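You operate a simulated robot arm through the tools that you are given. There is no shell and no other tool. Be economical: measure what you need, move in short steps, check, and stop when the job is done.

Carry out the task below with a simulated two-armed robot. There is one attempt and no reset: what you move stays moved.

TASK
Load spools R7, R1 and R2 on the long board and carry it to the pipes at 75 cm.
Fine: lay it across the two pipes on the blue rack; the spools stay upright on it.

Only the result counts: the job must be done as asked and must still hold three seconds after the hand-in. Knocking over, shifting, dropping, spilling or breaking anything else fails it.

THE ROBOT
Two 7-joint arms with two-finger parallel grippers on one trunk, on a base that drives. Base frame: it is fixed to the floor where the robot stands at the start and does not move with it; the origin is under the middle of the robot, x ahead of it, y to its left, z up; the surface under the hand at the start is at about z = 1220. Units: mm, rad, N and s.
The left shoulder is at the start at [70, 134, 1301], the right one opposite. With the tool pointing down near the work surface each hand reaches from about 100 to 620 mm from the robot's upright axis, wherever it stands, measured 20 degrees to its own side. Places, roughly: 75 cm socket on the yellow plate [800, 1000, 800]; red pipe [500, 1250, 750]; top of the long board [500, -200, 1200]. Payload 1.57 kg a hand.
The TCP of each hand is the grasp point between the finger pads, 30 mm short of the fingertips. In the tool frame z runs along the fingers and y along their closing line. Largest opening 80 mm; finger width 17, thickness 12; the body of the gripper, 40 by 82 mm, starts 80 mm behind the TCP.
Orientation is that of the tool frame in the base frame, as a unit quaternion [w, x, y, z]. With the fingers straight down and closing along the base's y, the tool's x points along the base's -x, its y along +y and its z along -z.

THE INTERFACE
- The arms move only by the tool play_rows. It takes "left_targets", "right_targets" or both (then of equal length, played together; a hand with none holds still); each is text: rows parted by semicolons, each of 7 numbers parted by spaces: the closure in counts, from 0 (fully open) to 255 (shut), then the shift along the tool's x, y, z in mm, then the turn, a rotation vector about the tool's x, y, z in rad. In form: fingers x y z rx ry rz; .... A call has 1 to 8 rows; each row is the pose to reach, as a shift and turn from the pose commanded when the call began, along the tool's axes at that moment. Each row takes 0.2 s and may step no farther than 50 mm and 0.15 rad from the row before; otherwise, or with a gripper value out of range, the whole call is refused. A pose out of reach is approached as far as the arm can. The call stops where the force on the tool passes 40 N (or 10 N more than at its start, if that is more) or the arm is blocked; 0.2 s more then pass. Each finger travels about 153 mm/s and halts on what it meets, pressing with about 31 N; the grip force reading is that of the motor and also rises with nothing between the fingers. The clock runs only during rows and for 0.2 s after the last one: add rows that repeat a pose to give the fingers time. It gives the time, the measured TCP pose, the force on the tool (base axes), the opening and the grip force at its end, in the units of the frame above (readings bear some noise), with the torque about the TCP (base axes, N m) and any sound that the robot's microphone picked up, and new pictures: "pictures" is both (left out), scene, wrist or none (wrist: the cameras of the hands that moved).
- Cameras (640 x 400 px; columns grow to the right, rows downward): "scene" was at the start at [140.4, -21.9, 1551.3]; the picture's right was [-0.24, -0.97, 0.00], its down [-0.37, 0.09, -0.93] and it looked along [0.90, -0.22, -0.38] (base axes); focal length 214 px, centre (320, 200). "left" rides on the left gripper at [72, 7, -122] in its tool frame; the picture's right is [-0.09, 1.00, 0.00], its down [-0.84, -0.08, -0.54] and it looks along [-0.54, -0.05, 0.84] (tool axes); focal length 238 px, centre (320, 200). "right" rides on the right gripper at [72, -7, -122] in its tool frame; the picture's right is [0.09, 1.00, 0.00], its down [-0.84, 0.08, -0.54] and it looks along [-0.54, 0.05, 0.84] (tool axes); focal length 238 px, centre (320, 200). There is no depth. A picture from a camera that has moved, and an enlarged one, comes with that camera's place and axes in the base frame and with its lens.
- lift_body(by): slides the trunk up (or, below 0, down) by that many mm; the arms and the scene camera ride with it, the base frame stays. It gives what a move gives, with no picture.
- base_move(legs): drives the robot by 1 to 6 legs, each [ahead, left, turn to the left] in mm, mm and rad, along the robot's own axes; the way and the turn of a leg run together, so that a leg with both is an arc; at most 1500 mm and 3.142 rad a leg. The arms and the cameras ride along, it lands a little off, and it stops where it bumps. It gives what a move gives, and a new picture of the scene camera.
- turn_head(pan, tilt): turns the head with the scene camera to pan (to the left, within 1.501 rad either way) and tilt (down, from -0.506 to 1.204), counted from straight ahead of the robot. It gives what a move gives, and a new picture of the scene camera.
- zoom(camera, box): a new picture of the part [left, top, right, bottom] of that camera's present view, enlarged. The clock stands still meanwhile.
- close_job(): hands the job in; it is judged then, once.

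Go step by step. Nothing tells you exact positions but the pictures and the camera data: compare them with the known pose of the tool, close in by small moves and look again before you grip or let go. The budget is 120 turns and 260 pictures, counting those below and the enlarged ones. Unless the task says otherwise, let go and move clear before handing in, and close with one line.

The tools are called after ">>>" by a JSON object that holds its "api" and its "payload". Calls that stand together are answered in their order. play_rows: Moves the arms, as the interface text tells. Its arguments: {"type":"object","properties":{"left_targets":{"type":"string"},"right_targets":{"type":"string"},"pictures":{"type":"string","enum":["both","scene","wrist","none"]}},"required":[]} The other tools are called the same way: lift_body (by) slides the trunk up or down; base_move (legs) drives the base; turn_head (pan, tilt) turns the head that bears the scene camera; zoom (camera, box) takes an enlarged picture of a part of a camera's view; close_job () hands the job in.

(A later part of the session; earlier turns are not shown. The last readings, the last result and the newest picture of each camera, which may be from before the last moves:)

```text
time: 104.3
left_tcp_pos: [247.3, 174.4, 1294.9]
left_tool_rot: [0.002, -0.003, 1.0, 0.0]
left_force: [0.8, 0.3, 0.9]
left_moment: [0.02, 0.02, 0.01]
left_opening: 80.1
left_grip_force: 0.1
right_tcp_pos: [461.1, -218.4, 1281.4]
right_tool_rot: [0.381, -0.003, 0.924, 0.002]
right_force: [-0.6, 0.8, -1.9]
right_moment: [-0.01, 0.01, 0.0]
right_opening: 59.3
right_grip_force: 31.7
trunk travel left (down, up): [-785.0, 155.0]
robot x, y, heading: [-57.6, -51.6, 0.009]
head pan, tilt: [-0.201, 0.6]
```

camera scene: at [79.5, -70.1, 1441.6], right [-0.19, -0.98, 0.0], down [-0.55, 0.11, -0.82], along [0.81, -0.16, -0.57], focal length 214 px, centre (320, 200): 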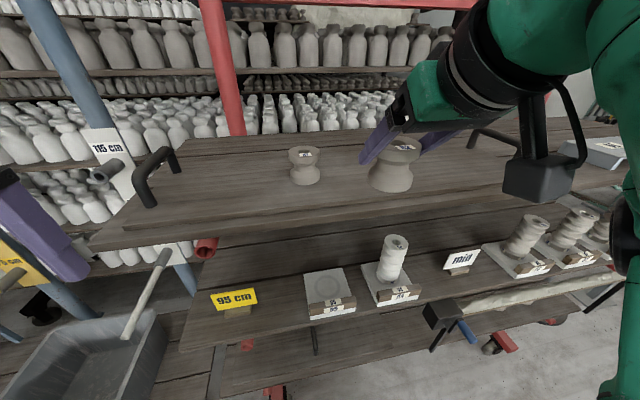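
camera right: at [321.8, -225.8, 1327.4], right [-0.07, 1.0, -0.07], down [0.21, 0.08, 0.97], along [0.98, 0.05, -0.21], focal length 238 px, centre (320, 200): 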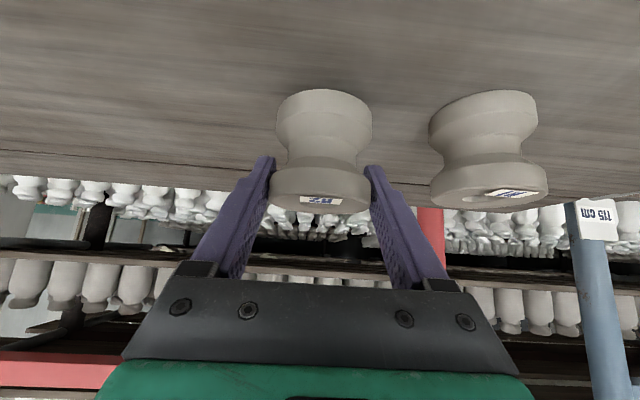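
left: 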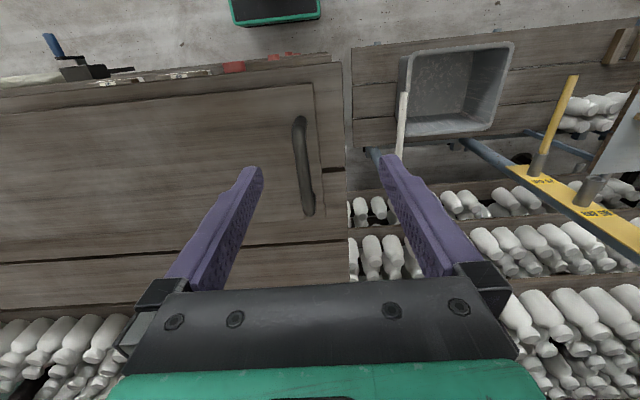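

>>> {"api": "play_rows", "payload": {"right_targets": "255 1 0 1 0 0 0; 255 1 0 1 0 0 0", "pictures": "none"}}

>>> {"api": "play_rows", "payload": {"right_targets": "255 0.7 0 0.7 0 0 0; 255 0.7 0 0.7 0 0 0", "pictures": "none"}}

>>> {"api": "zoom", "payload": {"camera": "right", "box": [240, 60, 560, 260]}}

```text
time: 104.9
left_tcp_pos: [246.7, 173.7, 1295.3]
left_tool_rot: [0.001, -0.002, 1.0, 0.0]
left_force: [-1.7, 0.5, 0.2]
left_moment: [0.01, 0.01, 0.02]
left_opening: 79.9
left_grip_force: 0.0
right_tcp_pos: [459.7, -219.0, 1279.6]
right_tool_rot: [0.382, -0.001, 0.924, 0.0]
right_force: [2.2, -1.3, 4.0]
right_moment: [-0.07, 0.07, 0.03]
right_opening: 59.8
right_grip_force: 31.0
trunk travel left (down, up): [-785.0, 155.0]
robot x, y, heading: [-55.9, -54.3, 0.007]
head pan, tilt: [-0.201, 0.6]
```

```text
time: 105.5
left_tcp_pos: [246.4, 173.4, 1295.7]
left_tool_rot: [0.0, -0.002, 1.0, -0.001]
left_force: [-0.4, 0.7, 0.2]
left_moment: [-0.02, 0.01, 0.01]
left_opening: 80.1
left_grip_force: 0.1
right_tcp_pos: [459.6, -218.4, 1280.6]
right_tool_rot: [0.385, -0.001, 0.923, 0.001]
right_force: [6.8, -2.3, 15.3]
right_moment: [-0.06, 0.13, 0.0]
right_opening: 59.6
right_grip_force: 31.2
trunk travel left (down, up): [-785.0, 155.0]
robot x, y, heading: [-56.8, -50.4, 0.007]
head pan, tilt: [-0.201, 0.6]
```

```text
2.00 times, centred on (400, 160) of right
camera zoom: at [322.1, -225.9, 1314.4], right [-0.07, 1.0, -0.06], down [0.21, 0.08, 0.98], along [0.98, 0.05, -0.21], focal length 477 px, centre (160, 280)
```

zoom: 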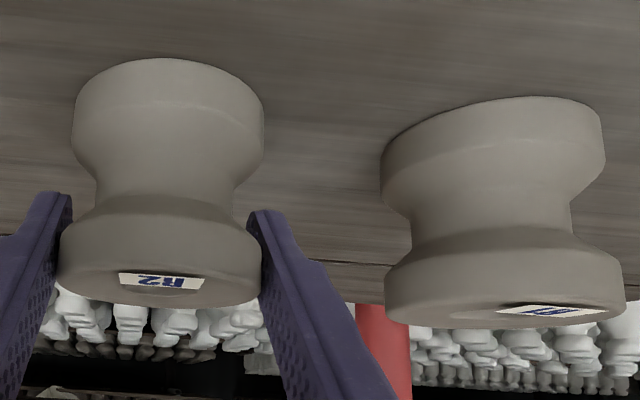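

Seated. Ease up 1 mm, release, withdraw.

>>> {"api": "play_rows", "payload": {"right_targets": "255 -0.7 0 -0.7 0 0 0; 200 -0.7 0 -0.7 0 0 0; 100 -0.7 0 -0.7 0 0 0; 0 -0.7 0 -0.7 0 0 0; 0 0 0 -30 0 0 0; 0 0 0 -70 0 0 0; 0 0 0 -110 0 0 0; 0 0 0 -140 0 0 0", "pictures": "scene"}}

>>> {"api": "base_move", "payload": {"legs": [[-240, -860, -0.008]]}}

>>> {"api": "lift_body", "payload": {"by": -400}}

>>> {"api": "lift_body", "payload": {"by": -340}}

```text
time: 107.3
left_tcp_pos: [245.3, 173.4, 1294.4]
left_tool_rot: [0.001, -0.003, 1.0, 0.0]
left_force: [-0.2, 0.6, 0.4]
left_moment: [0.01, -0.02, 0.0]
left_opening: 79.8
left_grip_force: 0.2
right_tcp_pos: [360.1, -219.2, 1379.2]
right_tool_rot: [0.382, -0.002, 0.924, 0.001]
right_force: [0.0, -0.4, 0.1]
right_moment: [-0.03, 0.01, 0.02]
right_opening: 80.4
right_grip_force: 0.0
trunk travel left (down, up): [-785.0, 155.0]
robot x, y, heading: [-56.3, -52.9, 0.004]
head pan, tilt: [-0.201, 0.6]
camera scene: at [77.0, -69.8, 1441.8], right [-0.19, -0.98, 0.0], down [-0.55, 0.11, -0.83], along [0.81, -0.16, -0.56], focal length 214 px, centre (320, 200)
```

scene: 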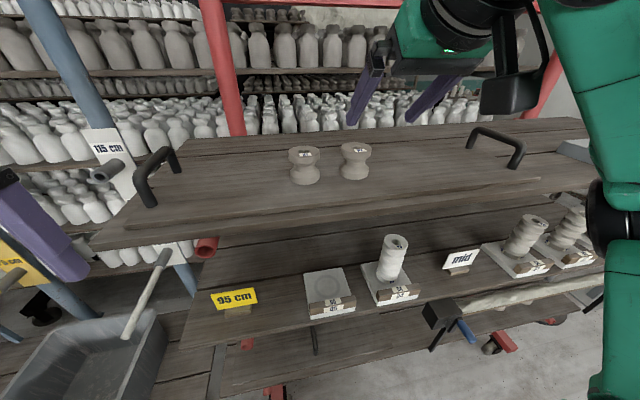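

```text
time: 112.0
left_tcp_pos: [6.5, -686.2, 1295.4]
left_tool_rot: [0.001, 0.004, 1.0, -0.001]
left_force: [0.6, -0.2, 0.5]
left_moment: [0.01, -0.02, 0.01]
left_opening: 79.9
left_grip_force: 0.0
right_tcp_pos: [117.8, -1081.2, 1379.2]
right_tool_rot: [0.382, 0.003, 0.924, -0.002]
right_force: [-0.4, -0.1, -0.2]
right_moment: [0.01, 0.0, -0.01]
right_opening: 80.1
right_grip_force: 0.1
trunk travel left (down, up): [-785.0, 155.0]
robot x, y, heading: [-298.5, -908.9, -0.003]
head pan, tilt: [-0.201, 0.6]
camera scene: at [-163.7, -927.8, 1441.7], right [-0.2, -0.98, 0.0], down [-0.55, 0.11, -0.82], along [0.81, -0.17, -0.57], focal length 214 px, centre (320, 200)
```

scene: 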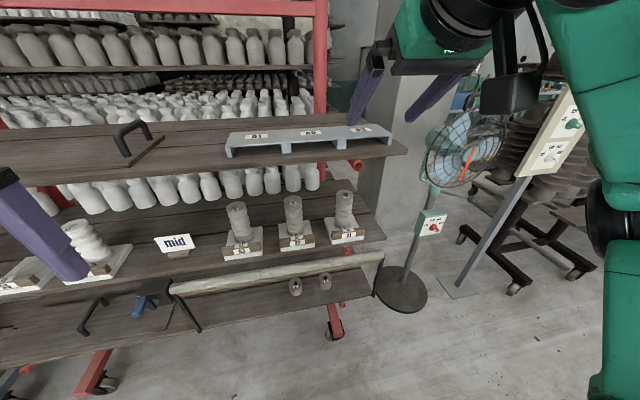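

```text
time: 115.8
left_tcp_pos: [7.1, -685.6, 896.1]
left_tool_rot: [0.001, 0.002, 1.0, 0.0]
left_force: [0.8, 0.6, 0.3]
left_moment: [-0.02, -0.03, -0.02]
left_opening: 80.3
left_grip_force: 0.1
right_tcp_pos: [118.4, -1081.9, 978.6]
right_tool_rot: [0.382, 0.004, 0.924, -0.002]
right_force: [0.1, 0.7, 0.6]
right_moment: [-0.02, -0.01, -0.02]
right_opening: 79.9
right_grip_force: 0.0
trunk travel left (down, up): [-385.0, 555.0]
robot x, y, heading: [-299.0, -909.2, -0.007]
head pan, tilt: [-0.201, 0.6]
```

```text
time: 119.1
left_tcp_pos: [6.3, -686.3, 555.8]
left_tool_rot: [0.002, 0.003, 1.0, 0.0]
left_force: [0.2, 0.0, -0.6]
left_moment: [0.0, -0.01, -0.01]
left_opening: 80.0
left_grip_force: 0.1
right_tcp_pos: [118.1, -1082.6, 639.0]
right_tool_rot: [0.382, 0.004, 0.924, -0.002]
right_force: [-0.2, -0.6, -0.3]
right_moment: [0.0, 0.01, 0.02]
right_opening: 80.2
right_grip_force: 0.0
trunk travel left (down, up): [-45.0, 895.0]
robot x, y, heading: [-299.6, -907.8, -0.007]
head pan, tilt: [-0.201, 0.6]
```

R1 and R2 stand on the board. Now approach R7 at about (437, −1080).

>>> {"api": "base_move", "payload": {"legs": [[165, 2, 0.005]]}}

>>> {"api": "play_rows", "payload": {"right_targets": "0 20 0 20 0 0 0; 0 38 0 38 0 0 0; 0 38 0 38 0 0 0", "pictures": "wrist"}}

```text
time: 120.6
left_tcp_pos: [174.7, -685.1, 555.6]
left_tool_rot: [0.001, 0.002, 1.0, -0.001]
left_force: [-0.7, 0.3, 0.4]
left_moment: [0.02, 0.0, 0.02]
left_opening: 80.1
left_grip_force: 0.0
right_tcp_pos: [286.0, -1078.3, 638.0]
right_tool_rot: [0.383, 0.001, 0.924, -0.001]
right_force: [0.7, 0.5, 0.0]
right_moment: [-0.01, 0.0, 0.01]
right_opening: 80.0
right_grip_force: 0.1
trunk travel left (down, up): [-45.0, 895.0]
robot x, y, heading: [-133.0, -910.3, -0.001]
head pan, tilt: [-0.201, 0.6]
camera scene: at [3.6, -927.2, 701.7], right [-0.2, -0.98, 0.0], down [-0.55, 0.11, -0.82], along [0.81, -0.17, -0.57], focal length 214 px, centre (320, 200)
```

scene: 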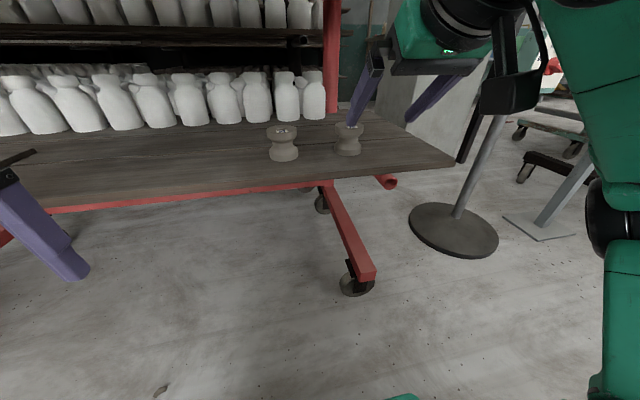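

```text
time: 121.4
left_tcp_pos: [174.3, -684.7, 555.8]
left_tool_rot: [0.002, 0.002, 1.0, 0.001]
left_force: [-0.4, 0.6, -0.1]
left_moment: [-0.05, 0.02, 0.01]
left_opening: 79.9
left_grip_force: 0.0
right_tcp_pos: [287.2, -1079.5, 584.8]
right_tool_rot: [0.381, 0.001, 0.925, 0.0]
right_force: [-0.9, -0.5, 1.0]
right_moment: [0.04, 0.0, -0.03]
right_opening: 80.2
right_grip_force: 0.1
trunk travel left (down, up): [-45.0, 895.0]
robot x, y, heading: [-133.4, -909.9, -0.005]
head pan, tilt: [-0.201, 0.6]
camera right: at [150.8, -1086.2, 619.7], right [-0.06, 1.0, -0.07], down [0.21, 0.08, 0.97], along [0.98, 0.05, -0.21], focal length 238 px, centre (320, 200)
```

right: 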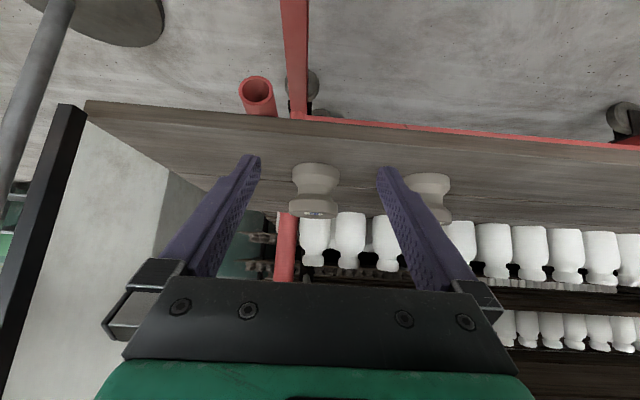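

>>> {"api": "play_rows", "payload": {"right_targets": "0 -22 1 24 0 0 0; 0 -44 1.5 48 0 0 0; 0 -60 1.5 72 0 0 0; 0 -74 1.5 90 0 0 0; 0 -85 1.5 105 0 0 0; 0 -95 1.5 117 0 0 0; 0 -95 1.5 117 0 0 0", "pictures": "wrist"}}

```text
time: 123.0
left_tcp_pos: [173.4, -684.7, 555.2]
left_tool_rot: [0.001, 0.002, 1.0, 0.0]
left_force: [-0.4, -0.6, -0.9]
left_moment: [0.03, 0.02, 0.0]
left_opening: 79.9
left_grip_force: 0.0
right_tcp_pos: [434.4, -1079.0, 569.5]
right_tool_rot: [0.382, 0.002, 0.924, -0.001]
right_force: [0.4, -0.1, 0.6]
right_moment: [0.03, 0.0, -0.04]
right_opening: 79.7
right_grip_force: 0.1
trunk travel left (down, up): [-45.0, 895.0]
robot x, y, heading: [-133.1, -908.9, -0.001]
head pan, tilt: [-0.201, 0.6]
camera right: at [298.1, -1085.5, 603.3], right [-0.06, 1.0, -0.07], down [0.21, 0.08, 0.97], along [0.98, 0.05, -0.21], focal length 238 px, centre (320, 200)
```

right: 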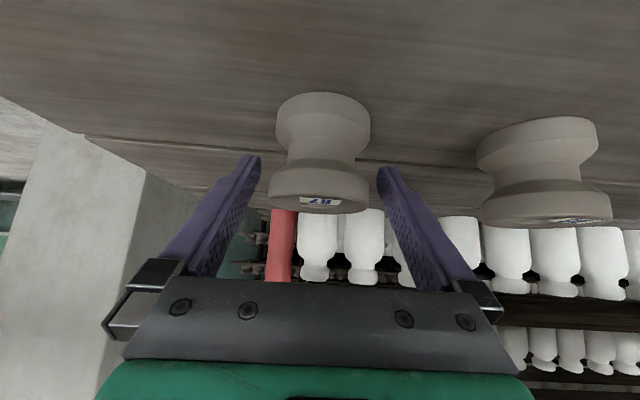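

R7 between the pads. Close, lift, withdraw.

>>> {"api": "play_rows", "payload": {"right_targets": "255 0 0 0 0 0 0; 255 0 0 0 0 0 0; 255 0 0 0 0 0 0", "pictures": "none"}}

>>> {"api": "play_rows", "payload": {"right_targets": "255 -10 0 -10 0 0 0; 255 -21 0 -21 0 0 0; 255 0 0 -42 0 0 0; 255 20 0 -62 0 0 0; 255 40 0 -82 0 0 0; 255 60 0 -102 0 0 0; 255 78 0 -120 0 0 0; 255 78 0 -120 0 0 0", "pictures": "wrist"}}

>>> {"api": "zoom", "payload": {"camera": "right", "box": [240, 60, 400, 220]}}

```text
time: 123.8
left_tcp_pos: [173.1, -685.5, 556.2]
left_tool_rot: [0.0, 0.002, 1.0, 0.0]
left_force: [-0.1, 0.4, -0.7]
left_moment: [0.0, -0.04, 0.02]
left_opening: 79.9
left_grip_force: 0.1
right_tcp_pos: [434.5, -1079.8, 568.5]
right_tool_rot: [0.382, 0.001, 0.924, 0.0]
right_force: [1.0, 0.2, -0.2]
right_moment: [0.0, -0.05, -0.03]
right_opening: 59.2
right_grip_force: 31.3
trunk travel left (down, up): [-45.0, 895.0]
robot x, y, heading: [-131.8, -906.9, 0.003]
head pan, tilt: [-0.201, 0.6]
```

```text
time: 125.6
left_tcp_pos: [174.1, -685.6, 554.6]
left_tool_rot: [0.001, 0.002, 1.0, 0.0]
left_force: [0.0, -0.5, -0.3]
left_moment: [0.02, -0.04, 0.03]
left_opening: 79.8
left_grip_force: 0.1
right_tcp_pos: [295.4, -1080.1, 600.0]
right_tool_rot: [0.382, 0.001, 0.924, 0.0]
right_force: [-0.5, 0.7, -2.7]
right_moment: [0.01, -0.02, 0.03]
right_opening: 59.3
right_grip_force: 31.0
trunk travel left (down, up): [-45.0, 895.0]
robot x, y, heading: [-134.4, -909.2, -0.006]
head pan, tilt: [-0.201, 0.6]
camera right: at [159.0, -1087.3, 635.3], right [-0.06, 1.0, -0.07], down [0.21, 0.08, 0.97], along [0.98, 0.05, -0.21], focal length 238 px, centre (320, 200)
```

right: 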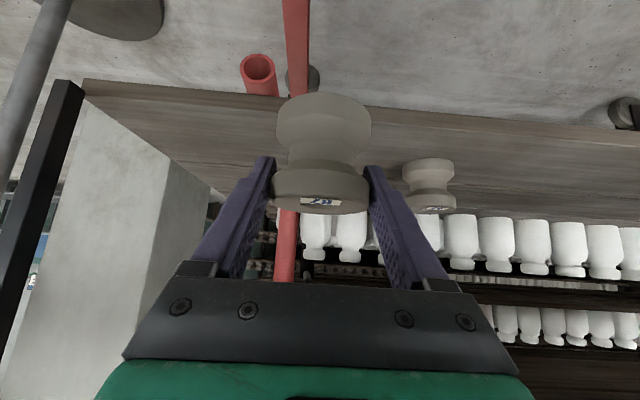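

```text
2.50 times, centred on (320, 140) of right
camera zoom: at [159.0, -1087.3, 635.3], right [-0.06, 1.0, -0.07], down [0.21, 0.08, 0.97], along [0.98, 0.05, -0.21], focal length 596 px, centre (320, 350)
```

zoom: 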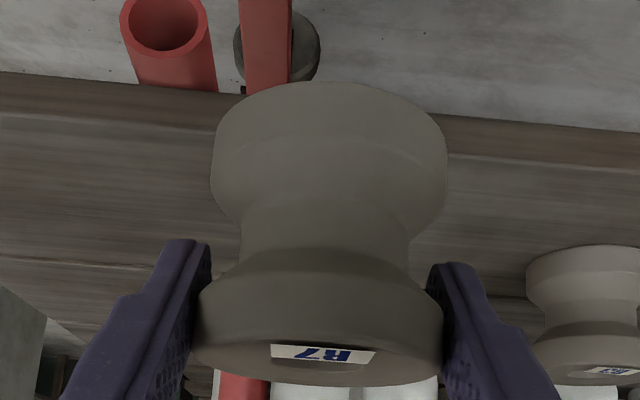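

Holding R7. Return to the board.

>>> {"api": "base_move", "payload": {"legs": [[-230, 760, 0.004]]}}

>>> {"api": "lift_body", "payload": {"by": 400}}

>>> {"api": "lift_body", "payload": {"by": 340}}

```text
time: 129.9
left_tcp_pos: [-49.2, 80.7, 555.4]
left_tool_rot: [0.001, -0.002, 1.0, 0.0]
left_force: [0.2, 0.6, -0.4]
left_moment: [0.03, -0.04, -0.02]
left_opening: 80.0
left_grip_force: 0.1
right_tcp_pos: [75.5, -315.1, 601.0]
right_tool_rot: [0.382, -0.002, 0.924, 0.001]
right_force: [-0.2, -0.5, -2.8]
right_moment: [-0.02, 0.01, -0.01]
right_opening: 59.1
right_grip_force: 30.5
trunk travel left (down, up): [-45.0, 895.0]
robot x, y, heading: [-353.5, -145.6, 0.005]
head pan, tilt: [-0.201, 0.6]
camera scene: at [-218.9, -162.7, 701.7], right [-0.2, -0.98, 0.0], down [-0.55, 0.11, -0.82], along [0.81, -0.16, -0.57], focal length 214 px, centre (320, 200)
```

scene: 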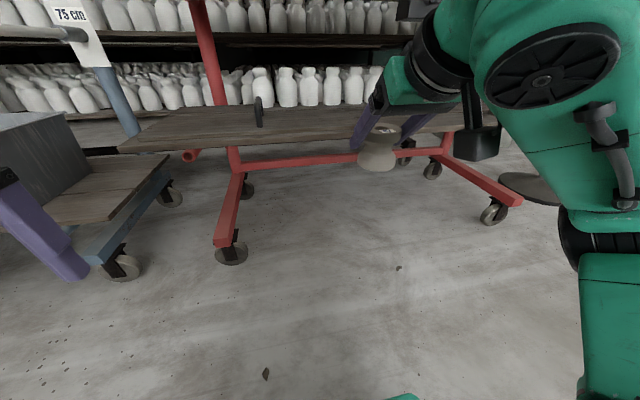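

```text
time: 133.7
left_tcp_pos: [-49.3, 81.0, 955.0]
left_tool_rot: [0.001, -0.002, 1.0, 0.0]
left_force: [-1.1, -0.5, -0.3]
left_moment: [0.01, 0.05, 0.0]
left_opening: 80.0
left_grip_force: 0.0
right_tcp_pos: [74.9, -313.6, 1001.3]
right_tool_rot: [0.382, -0.001, 0.924, 0.0]
right_force: [0.3, 1.0, -2.4]
right_moment: [0.0, -0.03, 0.0]
right_opening: 59.1
right_grip_force: 30.6
trunk travel left (down, up): [-445.0, 495.0]
robot x, y, heading: [-355.3, -144.5, 0.007]
head pan, tilt: [-0.201, 0.6]
```

```text
time: 137.0
left_tcp_pos: [-48.9, 81.8, 1295.0]
left_tool_rot: [0.001, -0.001, 1.0, 0.0]
left_force: [0.1, -0.7, 0.3]
left_moment: [-0.01, 0.0, -0.01]
left_opening: 79.8
left_grip_force: 0.0
right_tcp_pos: [74.2, -315.1, 1341.2]
right_tool_rot: [0.382, -0.002, 0.924, 0.0]
right_force: [-0.1, 0.3, -2.5]
right_moment: [-0.04, -0.01, 0.01]
right_opening: 58.9
right_grip_force: 30.7
trunk travel left (down, up): [-785.0, 155.0]
robot x, y, heading: [-354.7, -144.4, 0.004]
head pan, tilt: [-0.201, 0.6]
```

>>> {"api": "base_move", "payload": {"legs": [[245, -5, -0.005]]}}

>>> {"api": "play_rows", "payload": {"right_targets": "255 0 0 0 0 0 0", "pictures": "wrist"}}

```text
time: 138.8
left_tcp_pos: [189.2, 75.5, 1296.5]
left_tool_rot: [0.001, -0.001, 1.0, 0.0]
left_force: [-0.4, 0.8, 0.4]
left_moment: [-0.03, -0.05, -0.01]
left_opening: 80.3
left_grip_force: 0.0
right_tcp_pos: [311.3, -320.0, 1341.6]
right_tool_rot: [0.382, -0.001, 0.924, 0.0]
right_force: [0.0, 0.3, -3.4]
right_moment: [0.0, 0.03, 0.0]
right_opening: 58.8
right_grip_force: 30.7
trunk travel left (down, up): [-785.0, 155.0]
robot x, y, heading: [-114.8, -152.2, 0.0]
head pan, tilt: [-0.201, 0.6]
camera scene: at [19.2, -167.6, 1442.0], right [-0.2, -0.98, 0.0], down [-0.55, 0.11, -0.83], along [0.81, -0.16, -0.56], focal length 214 px, centre (320, 200)
```

scene: 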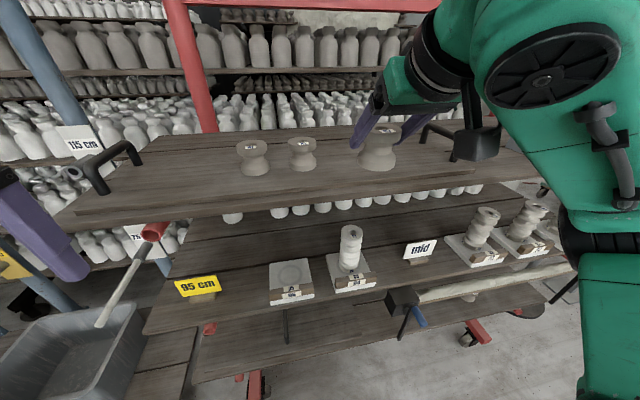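

```text
time: 139.2
left_tcp_pos: [190.9, 75.8, 1295.3]
left_tool_rot: [0.0, -0.002, 1.0, -0.001]
left_force: [-0.1, 1.1, 0.3]
left_moment: [-0.02, -0.02, -0.03]
left_opening: 79.8
left_grip_force: 0.0
right_tcp_pos: [314.5, -319.4, 1340.9]
right_tool_rot: [0.382, -0.002, 0.924, 0.001]
right_force: [0.3, 0.0, -3.2]
right_moment: [-0.01, 0.02, -0.01]
right_opening: 59.3
right_grip_force: 31.2
trunk travel left (down, up): [-785.0, 155.0]
robot x, y, heading: [-116.9, -151.0, -0.0]
head pan, tilt: [-0.201, 0.6]
camera right: at [177.8, -327.0, 1375.4], right [-0.07, 1.0, -0.07], down [0.21, 0.08, 0.97], along [0.98, 0.05, -0.21], focal length 238 px, centre (320, 200)
```

right: 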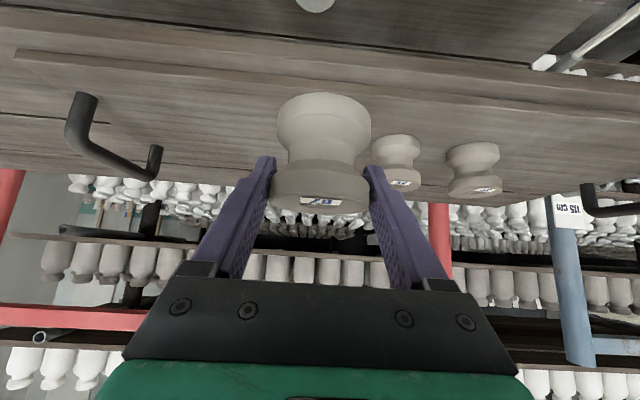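

>>> {"api": "play_rows", "payload": {"right_targets": "255 -30 0 30 0 0 0; 255 -60 0 60 0 0 0; 255 -85 0 85 0 0 0; 255 -103 0 103 0 0 0; 255 -88 0 118 0 0 0; 255 -74 0 132 0 0 0; 255 -65 0 141 0 0 0; 255 -65 0 141 0 0 0", "pictures": "wrist"}}

>>> {"api": "play_rows", "payload": {"right_targets": "255 1.4 0 1.4 0 0 0; 255 1.4 0 1.4 0 0 0", "pictures": "none"}}

>>> {"api": "play_rows", "payload": {"right_targets": "255 1 0 1 0 0 0; 255 1 0 1 0 0 0", "pictures": "none"}}

```text
time: 141.0
left_tcp_pos: [192.0, 76.1, 1294.5]
left_tool_rot: [0.001, -0.001, 1.0, 0.0]
left_force: [-0.5, -0.2, -0.4]
left_moment: [0.0, -0.01, -0.02]
left_opening: 80.0
left_grip_force: 0.1
right_tcp_pos: [459.5, -318.6, 1287.4]
right_tool_rot: [0.381, -0.001, 0.924, 0.0]
right_force: [-1.0, 0.8, -2.6]
right_moment: [-0.01, 0.01, 0.02]
right_opening: 59.0
right_grip_force: 30.7
trunk travel left (down, up): [-785.0, 155.0]
robot x, y, heading: [-109.9, -149.3, -0.002]
head pan, tilt: [-0.201, 0.6]
camera right: at [322.7, -325.7, 1321.6], right [-0.07, 1.0, -0.07], down [0.21, 0.08, 0.97], along [0.98, 0.05, -0.21], focal length 238 px, centre (320, 200)
```

right: 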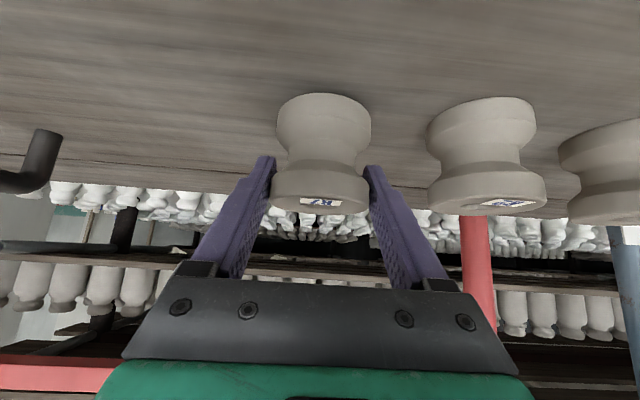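

```text
time: 141.6
left_tcp_pos: [190.9, 75.9, 1295.4]
left_tool_rot: [0.0, -0.002, 1.0, 0.0]
left_force: [0.4, -0.8, -1.0]
left_moment: [0.0, 0.02, -0.01]
left_opening: 80.1
left_grip_force: 0.1
right_tcp_pos: [460.4, -319.5, 1284.9]
right_tool_rot: [0.381, 0.0, 0.925, -0.001]
right_force: [0.0, 0.5, -1.8]
right_moment: [-0.02, 0.01, 0.02]
right_opening: 59.5
right_grip_force: 31.2
trunk travel left (down, up): [-785.0, 155.0]
robot x, y, heading: [-115.4, -148.5, 0.008]
head pan, tilt: [-0.201, 0.6]
```

```text
time: 142.2
left_tcp_pos: [190.7, 74.4, 1294.8]
left_tool_rot: [0.002, -0.002, 1.0, 0.0]
left_force: [0.2, 0.3, -0.5]
left_moment: [0.0, -0.02, -0.01]
left_opening: 80.1
left_grip_force: 0.0
right_tcp_pos: [459.7, -318.7, 1284.2]
right_tool_rot: [0.382, -0.001, 0.924, 0.0]
right_force: [0.5, 0.6, -2.2]
right_moment: [0.02, -0.01, 0.0]
right_opening: 59.4
right_grip_force: 30.7
trunk travel left (down, up): [-785.0, 155.0]
robot x, y, heading: [-116.1, -151.5, -0.004]
head pan, tilt: [-0.201, 0.6]
```

>>> {"api": "play_rows", "payload": {"right_targets": "255 1 0 1 0 0 0; 255 1 0 1 0 0 0", "pictures": "none"}}

>>> {"api": "play_rows", "payload": {"right_targets": "255 1 0 1 0 0 0; 255 1 0 1 0 0 0", "pictures": "none"}}

>>> {"api": "play_rows", "payload": {"right_targets": "255 0.7 0 0.7 0 0 0; 255 0.7 0 0.7 0 0 0", "pictures": "none"}}

```text
time: 142.8
left_tcp_pos: [190.6, 76.0, 1294.4]
left_tool_rot: [0.001, 0.0, 1.0, 0.0]
left_force: [-0.1, -0.7, 0.2]
left_moment: [0.02, 0.02, -0.02]
left_opening: 80.1
left_grip_force: 0.0
right_tcp_pos: [460.6, -319.7, 1281.5]
right_tool_rot: [0.382, -0.001, 0.924, 0.001]
right_force: [0.1, -0.3, -3.0]
right_moment: [0.06, 0.01, -0.01]
right_opening: 59.1
right_grip_force: 31.2
trunk travel left (down, up): [-785.0, 155.0]
robot x, y, heading: [-117.8, -148.1, 0.001]
head pan, tilt: [-0.201, 0.6]
```

```text
time: 143.4
left_tcp_pos: [192.2, 76.0, 1295.7]
left_tool_rot: [0.001, 0.0, 1.0, 0.0]
left_force: [0.6, 0.2, 0.5]
left_moment: [0.0, 0.02, -0.02]
left_opening: 80.0
left_grip_force: 0.0
right_tcp_pos: [460.1, -319.6, 1279.7]
right_tool_rot: [0.382, -0.001, 0.924, 0.0]
right_force: [0.8, 0.2, -1.6]
right_moment: [-0.01, -0.02, -0.02]
right_opening: 59.3
right_grip_force: 31.1
trunk travel left (down, up): [-785.0, 155.0]
robot x, y, heading: [-116.8, -151.2, 0.002]
head pan, tilt: [-0.201, 0.6]
```

```text
time: 144.0
left_tcp_pos: [191.3, 77.1, 1296.2]
left_tool_rot: [0.001, -0.001, 1.0, 0.0]
left_force: [-0.7, 0.4, 0.0]
left_moment: [-0.01, 0.03, 0.02]
left_opening: 80.1
left_grip_force: 0.0
right_tcp_pos: [459.9, -319.9, 1280.5]
right_tool_rot: [0.384, -0.001, 0.924, 0.0]
right_force: [3.2, -0.4, 6.1]
right_moment: [-0.02, 0.09, 0.03]
right_opening: 59.0
right_grip_force: 31.1
trunk travel left (down, up): [-785.0, 155.0]
robot x, y, heading: [-115.3, -153.8, 0.001]
head pan, tilt: [-0.201, 0.6]
```

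R7 seated; release and withdraw.

>>> {"api": "play_rows", "payload": {"right_targets": "255 -0.3 0 -0.3 0 0 0; 200 -0.3 0 -0.3 0 0 0; 100 -0.3 0 -0.3 0 0 0; 0 -0.3 0 -0.3 0 0 0; 0 0 0 -30 0 0 0; 0 0 0 -70 0 0 0; 0 0 0 -110 0 0 0; 0 0 0 -140 0 0 0", "pictures": "scene"}}

>>> {"api": "base_move", "payload": {"legs": [[-200, -60, 0]]}}

>>> {"api": "lift_body", "payload": {"by": 120}}

>>> {"api": "play_rows", "payload": {"right_targets": "0 0 0 0 0 0.131 0; 0 0 0 0 0 0.262 0; 0 0 0 0 0 0.393 0; 0 0 0 0 0 0.524 0; 0 0 0 0 0 0.655 0; 0 0 0 0 0 0.785 0; 0 0 0 0 0 0.785 0", "pictures": "none"}}

```text
time: 145.8
left_tcp_pos: [190.1, 76.2, 1296.0]
left_tool_rot: [0.002, -0.001, 1.0, 0.0]
left_force: [-0.1, -0.6, -0.2]
left_moment: [-0.04, 0.0, 0.01]
left_opening: 79.8
left_grip_force: 0.1
right_tcp_pos: [359.9, -316.5, 1378.8]
right_tool_rot: [0.382, -0.001, 0.924, 0.0]
right_force: [-0.5, 0.1, 0.4]
right_moment: [0.01, 0.01, -0.01]
right_opening: 80.2
right_grip_force: 0.1
trunk travel left (down, up): [-785.0, 155.0]
robot x, y, heading: [-113.3, -149.6, -0.002]
head pan, tilt: [-0.201, 0.6]
camera scene: at [20.4, -166.9, 1441.8], right [-0.2, -0.98, 0.0], down [-0.55, 0.11, -0.83], along [0.81, -0.16, -0.56], focal length 214 px, centre (320, 200)
```

scene: 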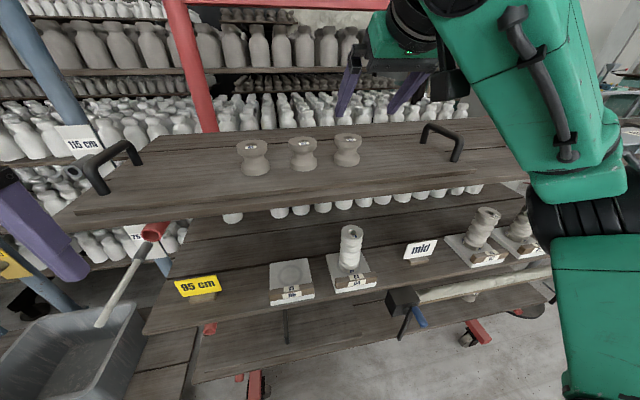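

```text
time: 147.4
left_tcp_pos: [-1.7, 17.1, 1295.0]
left_tool_rot: [0.0, -0.003, 1.0, -0.001]
left_force: [0.4, 0.3, 0.1]
left_moment: [-0.02, 0.03, 0.0]
left_opening: 80.0
left_grip_force: 0.0
right_tcp_pos: [171.4, -375.2, 1378.6]
right_tool_rot: [0.381, -0.002, 0.925, 0.0]
right_force: [0.4, 0.6, 0.7]
right_moment: [-0.04, 0.02, -0.02]
right_opening: 79.9
right_grip_force: 0.0
trunk travel left (down, up): [-785.0, 155.0]
robot x, y, heading: [-308.3, -213.3, 0.006]
head pan, tilt: [-0.201, 0.6]
camera scene: at [-169.2, -226.1, 1441.3], right [-0.2, -0.98, 0.0], down [-0.56, 0.11, -0.82], along [0.81, -0.16, -0.57], focal length 214 px, centre (320, 200)
```

scene: 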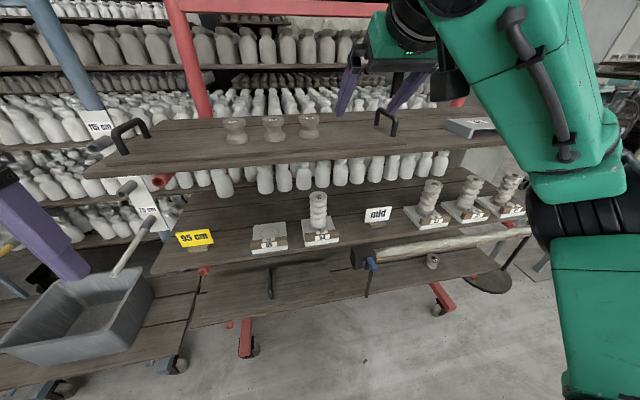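

```text
time: 148.9
left_tcp_pos: [-5.4, 15.8, 1415.0]
left_tool_rot: [0.001, -0.002, 1.0, 0.0]
left_force: [-0.8, -0.6, 0.3]
left_moment: [0.01, 0.01, 0.04]
left_opening: 80.0
left_grip_force: 0.0
right_tcp_pos: [166.3, -374.9, 1499.9]
right_tool_rot: [0.382, -0.002, 0.924, 0.001]
right_force: [0.3, -0.2, -0.2]
right_moment: [-0.03, 0.01, 0.02]
right_opening: 80.2
right_grip_force: 0.1
trunk travel left (down, up): [-905.0, 35.0]
robot x, y, heading: [-308.1, -209.4, 0.006]
head pan, tilt: [-0.201, 0.6]
```

```text
time: 150.5
left_tcp_pos: [-4.2, 15.3, 1415.7]
left_tool_rot: [0.001, -0.002, 1.0, 0.001]
left_force: [0.2, 0.1, -0.1]
left_moment: [0.04, -0.02, -0.01]
left_opening: 79.9
left_grip_force: 0.0
right_tcp_pos: [140.4, -362.0, 1480.8]
right_tool_rot: [0.0, -0.003, 1.0, 0.0]
right_force: [-0.1, -0.2, 0.2]
right_moment: [0.03, 0.02, 0.01]
right_opening: 79.9
right_grip_force: 0.1
right hand out of reach, approached as far as the arm can: row 6, 7
trunk travel left (down, up): [-905.0, 35.0]
robot x, y, heading: [-310.2, -210.6, 0.0]
head pan, tilt: [-0.201, 0.6]
```

All three spools are on the board. Now I set both hands (pointing down) at handle spacing, still clear of the bench.

>>> {"api": "play_rows", "payload": {"left_targets": "0 -27 24 -13 0 0 0; 0 -54 49 -26 0 0 0; 0 -80 73 -39 0 0 0; 0 -107 98 -52 0 0 0; 0 -134 122 -65 0 0 0; 0 -134 122 -65 0 0 0", "right_targets": "0 2 -39 0 0 0 0; 0 4 -78 0 0 0 0; 0 6 -117 0 0 0 0; 0 8 -156 0 0 0 0; 0 10 -195.5 0 0 0 0; 0 10 -195.5 0 0 0 0", "pictures": "none"}}

>>> {"api": "turn_head", "payload": {"pan": 0.6, "tilt": 0.6}}

```text
time: 151.9
left_tcp_pos: [118.5, 128.2, 1470.6]
left_tool_rot: [0.004, -0.001, 1.0, 0.0]
left_force: [-0.8, 0.1, 0.1]
left_moment: [-0.01, 0.01, 0.0]
left_opening: 80.1
left_grip_force: 0.1
left hand out of reach, approached as far as the arm can: row 1, 2, 5, 6
right_tcp_pos: [134.4, -480.6, 1480.0]
right_tool_rot: [0.001, -0.004, 1.0, -0.001]
right_force: [-0.3, 0.1, -0.2]
right_moment: [0.0, 0.01, 0.0]
right_opening: 79.8
right_grip_force: 0.0
right hand out of reach, approached as far as the arm can: row 3, 4, 5, 6
trunk travel left (down, up): [-905.0, 35.0]
robot x, y, heading: [-309.6, -212.9, 0.005]
head pan, tilt: [-0.201, 0.6]
```

```text
time: 153.0
left_tcp_pos: [120.0, 126.4, 1470.0]
left_tool_rot: [0.002, -0.002, 1.0, 0.0]
left_force: [0.2, 0.3, -0.2]
left_moment: [0.0, 0.02, 0.0]
left_opening: 79.9
left_grip_force: 0.0
right_tcp_pos: [136.6, -481.0, 1478.0]
right_tool_rot: [0.001, -0.003, 1.0, -0.001]
right_force: [0.2, -0.1, 0.7]
right_moment: [0.01, -0.01, -0.01]
right_opening: 79.9
right_grip_force: 0.0
trunk travel left (down, up): [-905.0, 35.0]
robot x, y, heading: [-308.8, -206.3, 0.002]
head pan, tilt: [0.6, 0.6]
camera scene: at [-186.3, -160.1, 1561.7], right [0.57, -0.82, 0.0], down [-0.47, -0.32, -0.82], along [0.68, 0.47, -0.57], focal length 214 px, centre (320, 200)
```

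scene: 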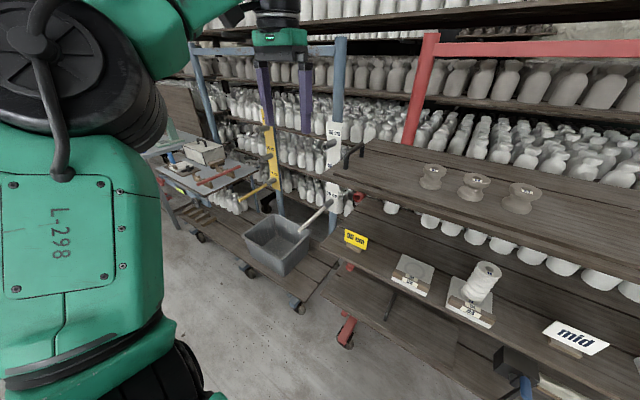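

The arms reach less far when high; I'll raise the trunk and lower the hands relative to the shoulders.

>>> {"api": "lift_body", "payload": {"by": 34}}

>>> {"api": "play_rows", "payload": {"left_targets": "0 -2 2 34 0 0 0; 0 -5 4 68 0 0 0; 0 -8 7 100 0 0 0; 0 -10 11 134 0 0 0; 0 -10 11 134 0 0 0", "right_targets": "0 2 -10 36 0 0 0; 0 3 -20 72 0 0 0; 0 4 -32 108 0 0 0; 0 6 -54 142 0 0 0; 0 6 -76.5 142 0 0 0", "pictures": "none"}}

```text
time: 153.8
left_tcp_pos: [118.5, 127.1, 1503.0]
left_tool_rot: [0.003, -0.002, 1.0, 0.0]
left_force: [1.0, -1.0, -0.2]
left_moment: [0.01, -0.01, 0.02]
left_opening: 79.8
left_grip_force: 0.1
right_tcp_pos: [136.3, -481.4, 1513.2]
right_tool_rot: [0.001, -0.003, 1.0, 0.0]
right_force: [0.4, 0.2, 0.6]
right_moment: [0.0, -0.04, 0.01]
right_opening: 80.1
right_grip_force: 0.1
trunk travel left (down, up): [-939.0, 1.0]
robot x, y, heading: [-310.4, -211.7, 0.004]
head pan, tilt: [0.6, 0.6]
```

```text
time: 155.0
left_tcp_pos: [129.6, 138.2, 1369.0]
left_tool_rot: [0.004, -0.003, 1.0, 0.001]
left_force: [0.5, -1.2, -0.3]
left_moment: [0.03, 0.0, -0.01]
left_opening: 80.1
left_grip_force: 0.2
right_tcp_pos: [128.9, -556.2, 1371.5]
right_tool_rot: [0.001, -0.002, 1.0, 0.0]
right_force: [0.1, -0.3, 0.7]
right_moment: [-0.01, -0.02, -0.01]
right_opening: 80.0
right_grip_force: 0.1
trunk travel left (down, up): [-939.0, 1.0]
robot x, y, heading: [-309.9, -210.7, 0.004]
head pan, tilt: [0.6, 0.6]
```

>>> {"api": "base_move", "payload": {"legs": [[328, 0, -0.004]]}}

>>> {"api": "turn_head", "payload": {"pan": 0, "tilt": 0.6}}

>>> {"api": "play_rows", "payload": {"left_targets": "0 0 0 0 0 0 0", "right_targets": "0 0 0 0 0 0 0", "pictures": "wrist"}}

```text
time: 157.2
left_tcp_pos: [451.5, 146.4, 1370.9]
left_tool_rot: [0.004, -0.006, 1.0, -0.001]
left_force: [-1.3, -0.3, -0.7]
left_moment: [-0.03, -0.05, -0.01]
left_opening: 79.8
left_grip_force: 0.0
right_tcp_pos: [458.0, -547.9, 1371.3]
right_tool_rot: [0.002, -0.007, 1.0, -0.001]
right_force: [0.9, 0.9, -0.1]
right_moment: [-0.01, -0.02, -0.04]
right_opening: 80.2
right_grip_force: 0.0
trunk travel left (down, up): [-939.0, 1.0]
robot x, y, heading: [19.6, -207.8, 0.018]
head pan, tilt: [0.6, 0.6]
camera scene: at [136.8, -156.2, 1596.0], right [0.58, -0.82, 0.0], down [-0.46, -0.32, -0.83], along [0.68, 0.47, -0.56], focal length 214 px, centre (320, 200)
```

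scene: 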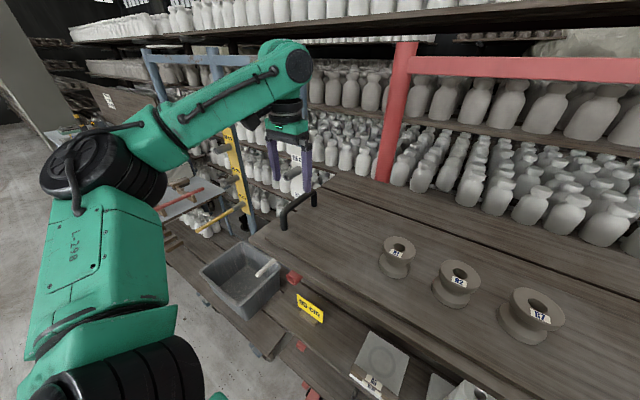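

```text
time: 158.2
left_tcp_pos: [456.0, 146.7, 1369.4]
left_tool_rot: [0.002, -0.007, 1.0, 0.0]
left_force: [0.8, -0.4, 0.0]
left_moment: [-0.01, -0.01, 0.02]
left_opening: 80.2
left_grip_force: 0.1
right_tcp_pos: [462.1, -547.2, 1371.1]
right_tool_rot: [0.001, -0.007, 1.0, 0.0]
right_force: [0.1, 0.1, 0.5]
right_moment: [0.0, 0.03, 0.02]
right_opening: 80.0
right_grip_force: 0.1
trunk travel left (down, up): [-939.0, 1.0]
robot x, y, heading: [19.5, -208.3, 0.015]
head pan, tilt: [0.0, 0.6]
camera scene: at [157.7, -205.7, 1595.6], right [0.01, -1.0, 0.0], down [-0.57, -0.01, -0.82], along [0.82, 0.01, -0.57], focal length 214 px, centre (320, 200)
```

scene: 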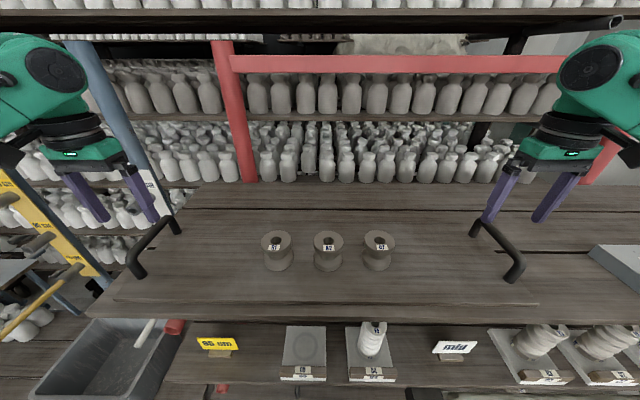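

```text
time: 158.6
left_tcp_pos: [454.9, 145.9, 1369.4]
left_tool_rot: [0.003, -0.006, 1.0, 0.0]
left_force: [-0.9, 0.8, -0.1]
left_moment: [-0.02, 0.01, 0.03]
left_opening: 79.9
left_grip_force: 0.1
right_tcp_pos: [461.2, -547.6, 1371.9]
right_tool_rot: [0.001, -0.006, 1.0, -0.002]
right_force: [-0.5, 0.4, 0.4]
right_moment: [-0.01, 0.0, -0.01]
right_opening: 80.0
right_grip_force: 0.1
trunk travel left (down, up): [-939.0, 1.0]
robot x, y, heading: [14.5, -204.4, 0.009]
head pan, tilt: [0.0, 0.6]
camera right: at [388.3, -555.4, 1492.4], right [-0.11, 0.99, 0.0], down [0.83, 0.09, 0.54], along [0.54, 0.06, -0.84], focal length 238 px, centre (320, 200)
camera left: at [383.0, 149.9, 1491.9], right [0.08, 1.0, 0.0], down [0.83, -0.07, 0.55], along [0.55, -0.04, -0.84], focal length 238 px, centre (320, 200)
```

right: 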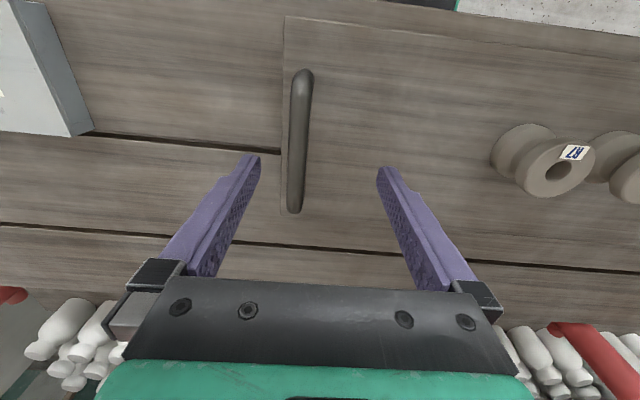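
left: 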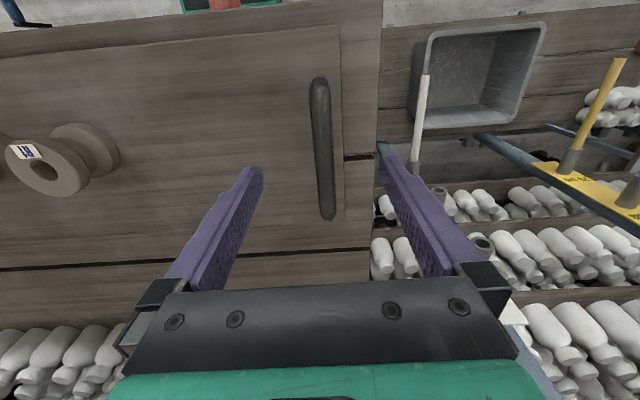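

The left handle is 4 mm to +y and the right handle 19 mm to −y of the hands; x is right. Correct sideways and lower halfway.

>>> {"api": "play_rows", "payload": {"left_targets": "0 0 4.3 0 0 0 0; 0 0 4.3 20 0 0 0; 0 0 4.3 40 0 0 0; 0 0 4.3 40 0 0 0", "right_targets": "0 0 -18.7 0 0 0 0; 0 0 -18.7 20 0 0 0; 0 0 -18.7 42 0 0 0; 0 0 -18.7 42 0 0 0", "pictures": "wrist"}}

```text
time: 159.6
left_tcp_pos: [455.8, 148.1, 1329.3]
left_tool_rot: [0.003, -0.006, 1.0, 0.001]
left_force: [-0.2, -0.6, -1.0]
left_moment: [-0.02, 0.04, 0.0]
left_opening: 79.9
left_grip_force: 0.2
right_tcp_pos: [461.4, -566.3, 1328.5]
right_tool_rot: [0.002, -0.006, 1.0, 0.0]
right_force: [0.4, -0.3, -0.2]
right_moment: [0.01, 0.04, 0.0]
right_opening: 80.0
right_grip_force: 0.1
trunk travel left (down, up): [-939.0, 1.0]
robot x, y, heading: [17.1, -209.4, 0.013]
head pan, tilt: [0.0, 0.6]
camera right: at [389.0, -574.5, 1449.8], right [-0.11, 0.99, 0.0], down [0.83, 0.09, 0.54], along [0.54, 0.06, -0.84], focal length 238 px, centre (320, 200)
camera left: at [384.3, 153.3, 1450.5], right [0.08, 1.0, 0.0], down [0.83, -0.07, 0.55], along [0.55, -0.04, -0.84], focal length 238 px, centre (320, 200)
```

right: 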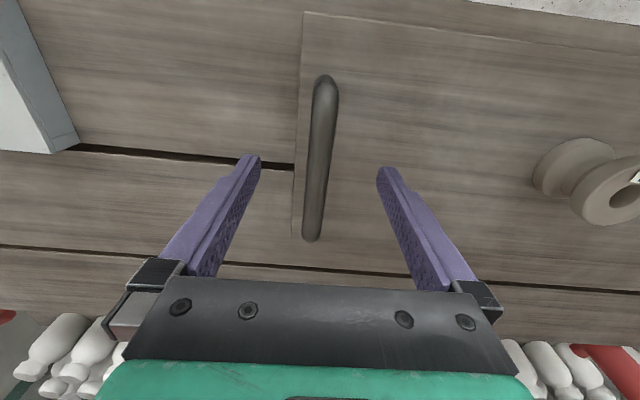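
left: 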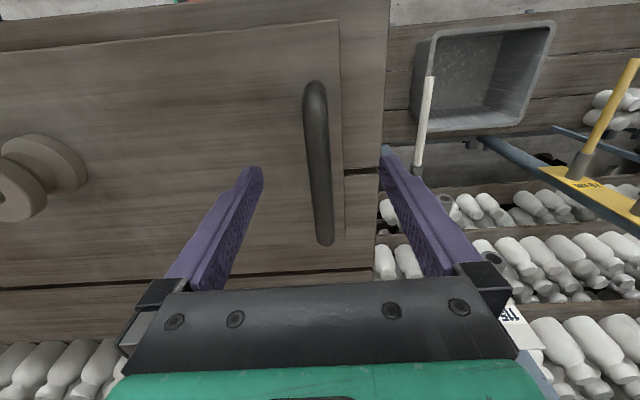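

Both bars are centred between the fingers. Lower to bar height (TCP 1290), shifting slightly forward to the bar middle.

>>> {"api": "play_rows", "payload": {"left_targets": "0 -4 0 10 0 0 0; 0 -8 0 20 0 0 0; 0 -8 0 30 0 0 0; 0 -8 0 39 0 0 0; 0 -8 0 39 0 0 0", "right_targets": "0 -3 0 10 0 0 0; 0 -5 0 20 0 0 0; 0 -5 0 30 0 0 0; 0 -5 0 38.5 0 0 0; 0 -5 0 38.5 0 0 0", "pictures": "both"}}

```text
time: 160.8
left_tcp_pos: [464.5, 149.8, 1288.5]
left_tool_rot: [0.003, -0.007, 1.0, 0.001]
left_force: [0.8, -0.8, -0.1]
left_moment: [0.02, 0.0, 0.04]
left_opening: 80.2
left_grip_force: 0.0
right_tcp_pos: [468.8, -566.1, 1290.5]
right_tool_rot: [0.0, -0.007, 1.0, -0.001]
right_force: [0.9, 0.7, -0.2]
right_moment: [-0.02, -0.03, -0.03]
right_opening: 80.0
right_grip_force: 0.0
trunk travel left (down, up): [-939.0, 1.0]
robot x, y, heading: [17.9, -207.7, 0.013]
head pan, tilt: [0.0, 0.6]
camera scene: at [157.1, -205.7, 1595.7], right [0.01, -1.0, 0.0], down [-0.57, -0.01, -0.82], along [0.82, 0.01, -0.57], focal length 214 px, centre (320, 200)
camera right: at [396.4, -574.7, 1412.1], right [-0.11, 0.99, 0.0], down [0.83, 0.09, 0.54], along [0.54, 0.06, -0.84], focal length 238 px, centre (320, 200)
camera left: at [392.3, 153.8, 1411.5], right [0.08, 1.0, 0.0], down [0.83, -0.07, 0.55], along [0.55, -0.04, -0.84], focal length 238 px, centre (320, 200)
```

scene: 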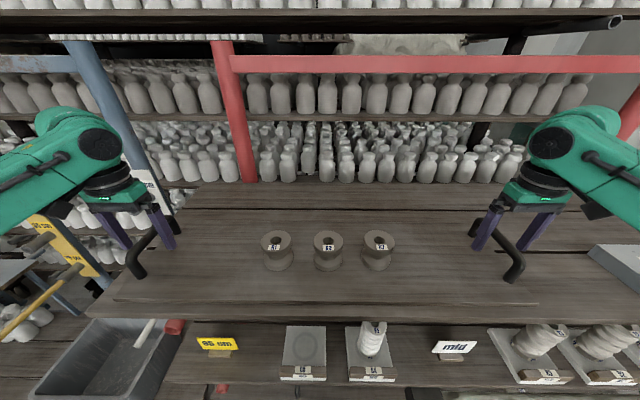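
right: 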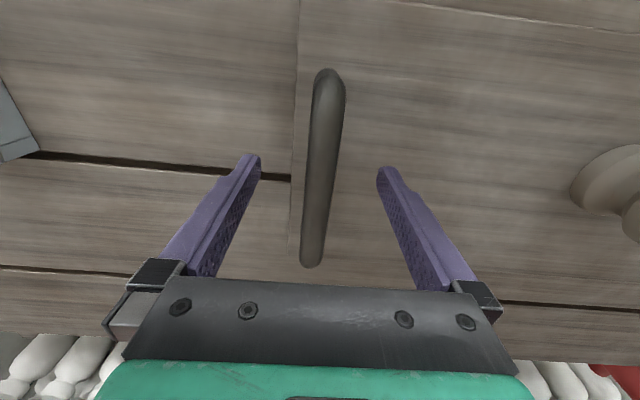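
left: 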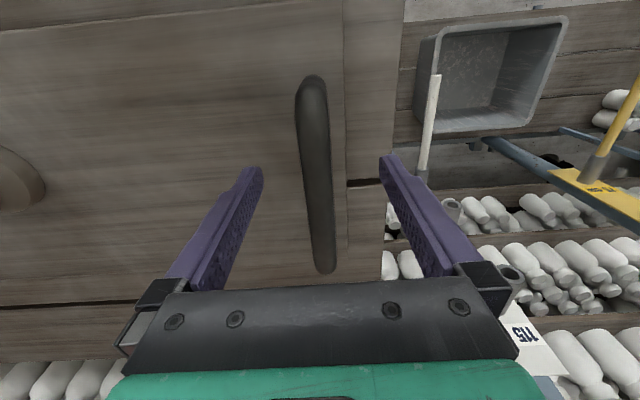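

Bars are centred in both grips. Close both hands.

>>> {"api": "play_rows", "payload": {"left_targets": "150 0 0 0 0 0 0; 255 0 0 0 0 0 0; 255 0 0 0 0 0 0; 255 0 0 0 0 0 0", "right_targets": "150 0 0 0 0 0 0; 255 0 0 0 0 0 0; 255 0 0 0 0 0 0; 255 0 0 0 0 0 0", "pictures": "wrist"}}

```text
time: 161.8
left_tcp_pos: [463.8, 149.7, 1290.1]
left_tool_rot: [0.003, -0.005, 1.0, -0.001]
left_force: [-1.3, -6.7, 0.2]
left_moment: [-0.06, -0.09, -0.29]
left_opening: 17.7
left_grip_force: 31.3
right_tcp_pos: [467.5, -566.9, 1292.2]
right_tool_rot: [0.001, -0.007, 1.0, 0.0]
right_force: [-0.4, 5.0, 0.5]
right_moment: [0.08, -0.05, -0.4]
right_opening: 17.5
right_grip_force: 31.2
trunk travel left (down, up): [-939.0, 1.0]
robot x, y, heading: [17.9, -209.8, 0.01]
head pan, tilt: [0.0, 0.6]
camera right: at [395.8, -574.9, 1412.3], right [-0.11, 0.99, 0.0], down [0.83, 0.09, 0.54], along [0.54, 0.06, -0.84], focal length 238 px, centre (320, 200)
camera left: at [391.8, 153.2, 1411.8], right [0.08, 1.0, 0.0], down [0.83, -0.07, 0.55], along [0.54, -0.04, -0.84], focal length 238 px, centre (320, 200)
```

right: 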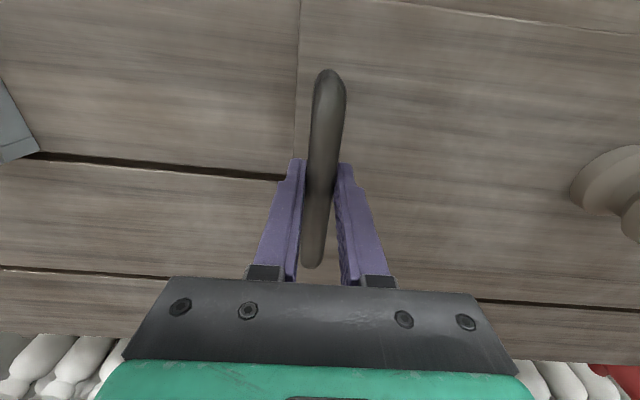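
left: 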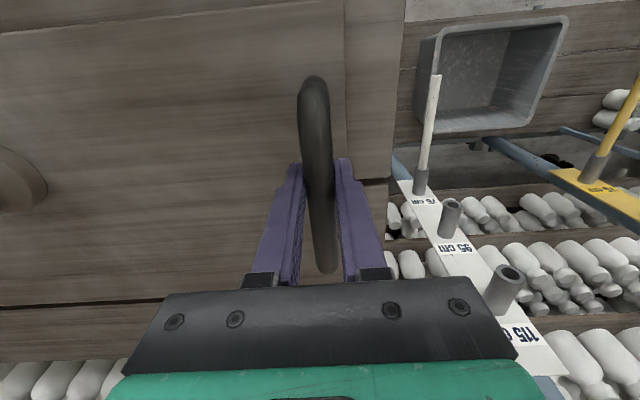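

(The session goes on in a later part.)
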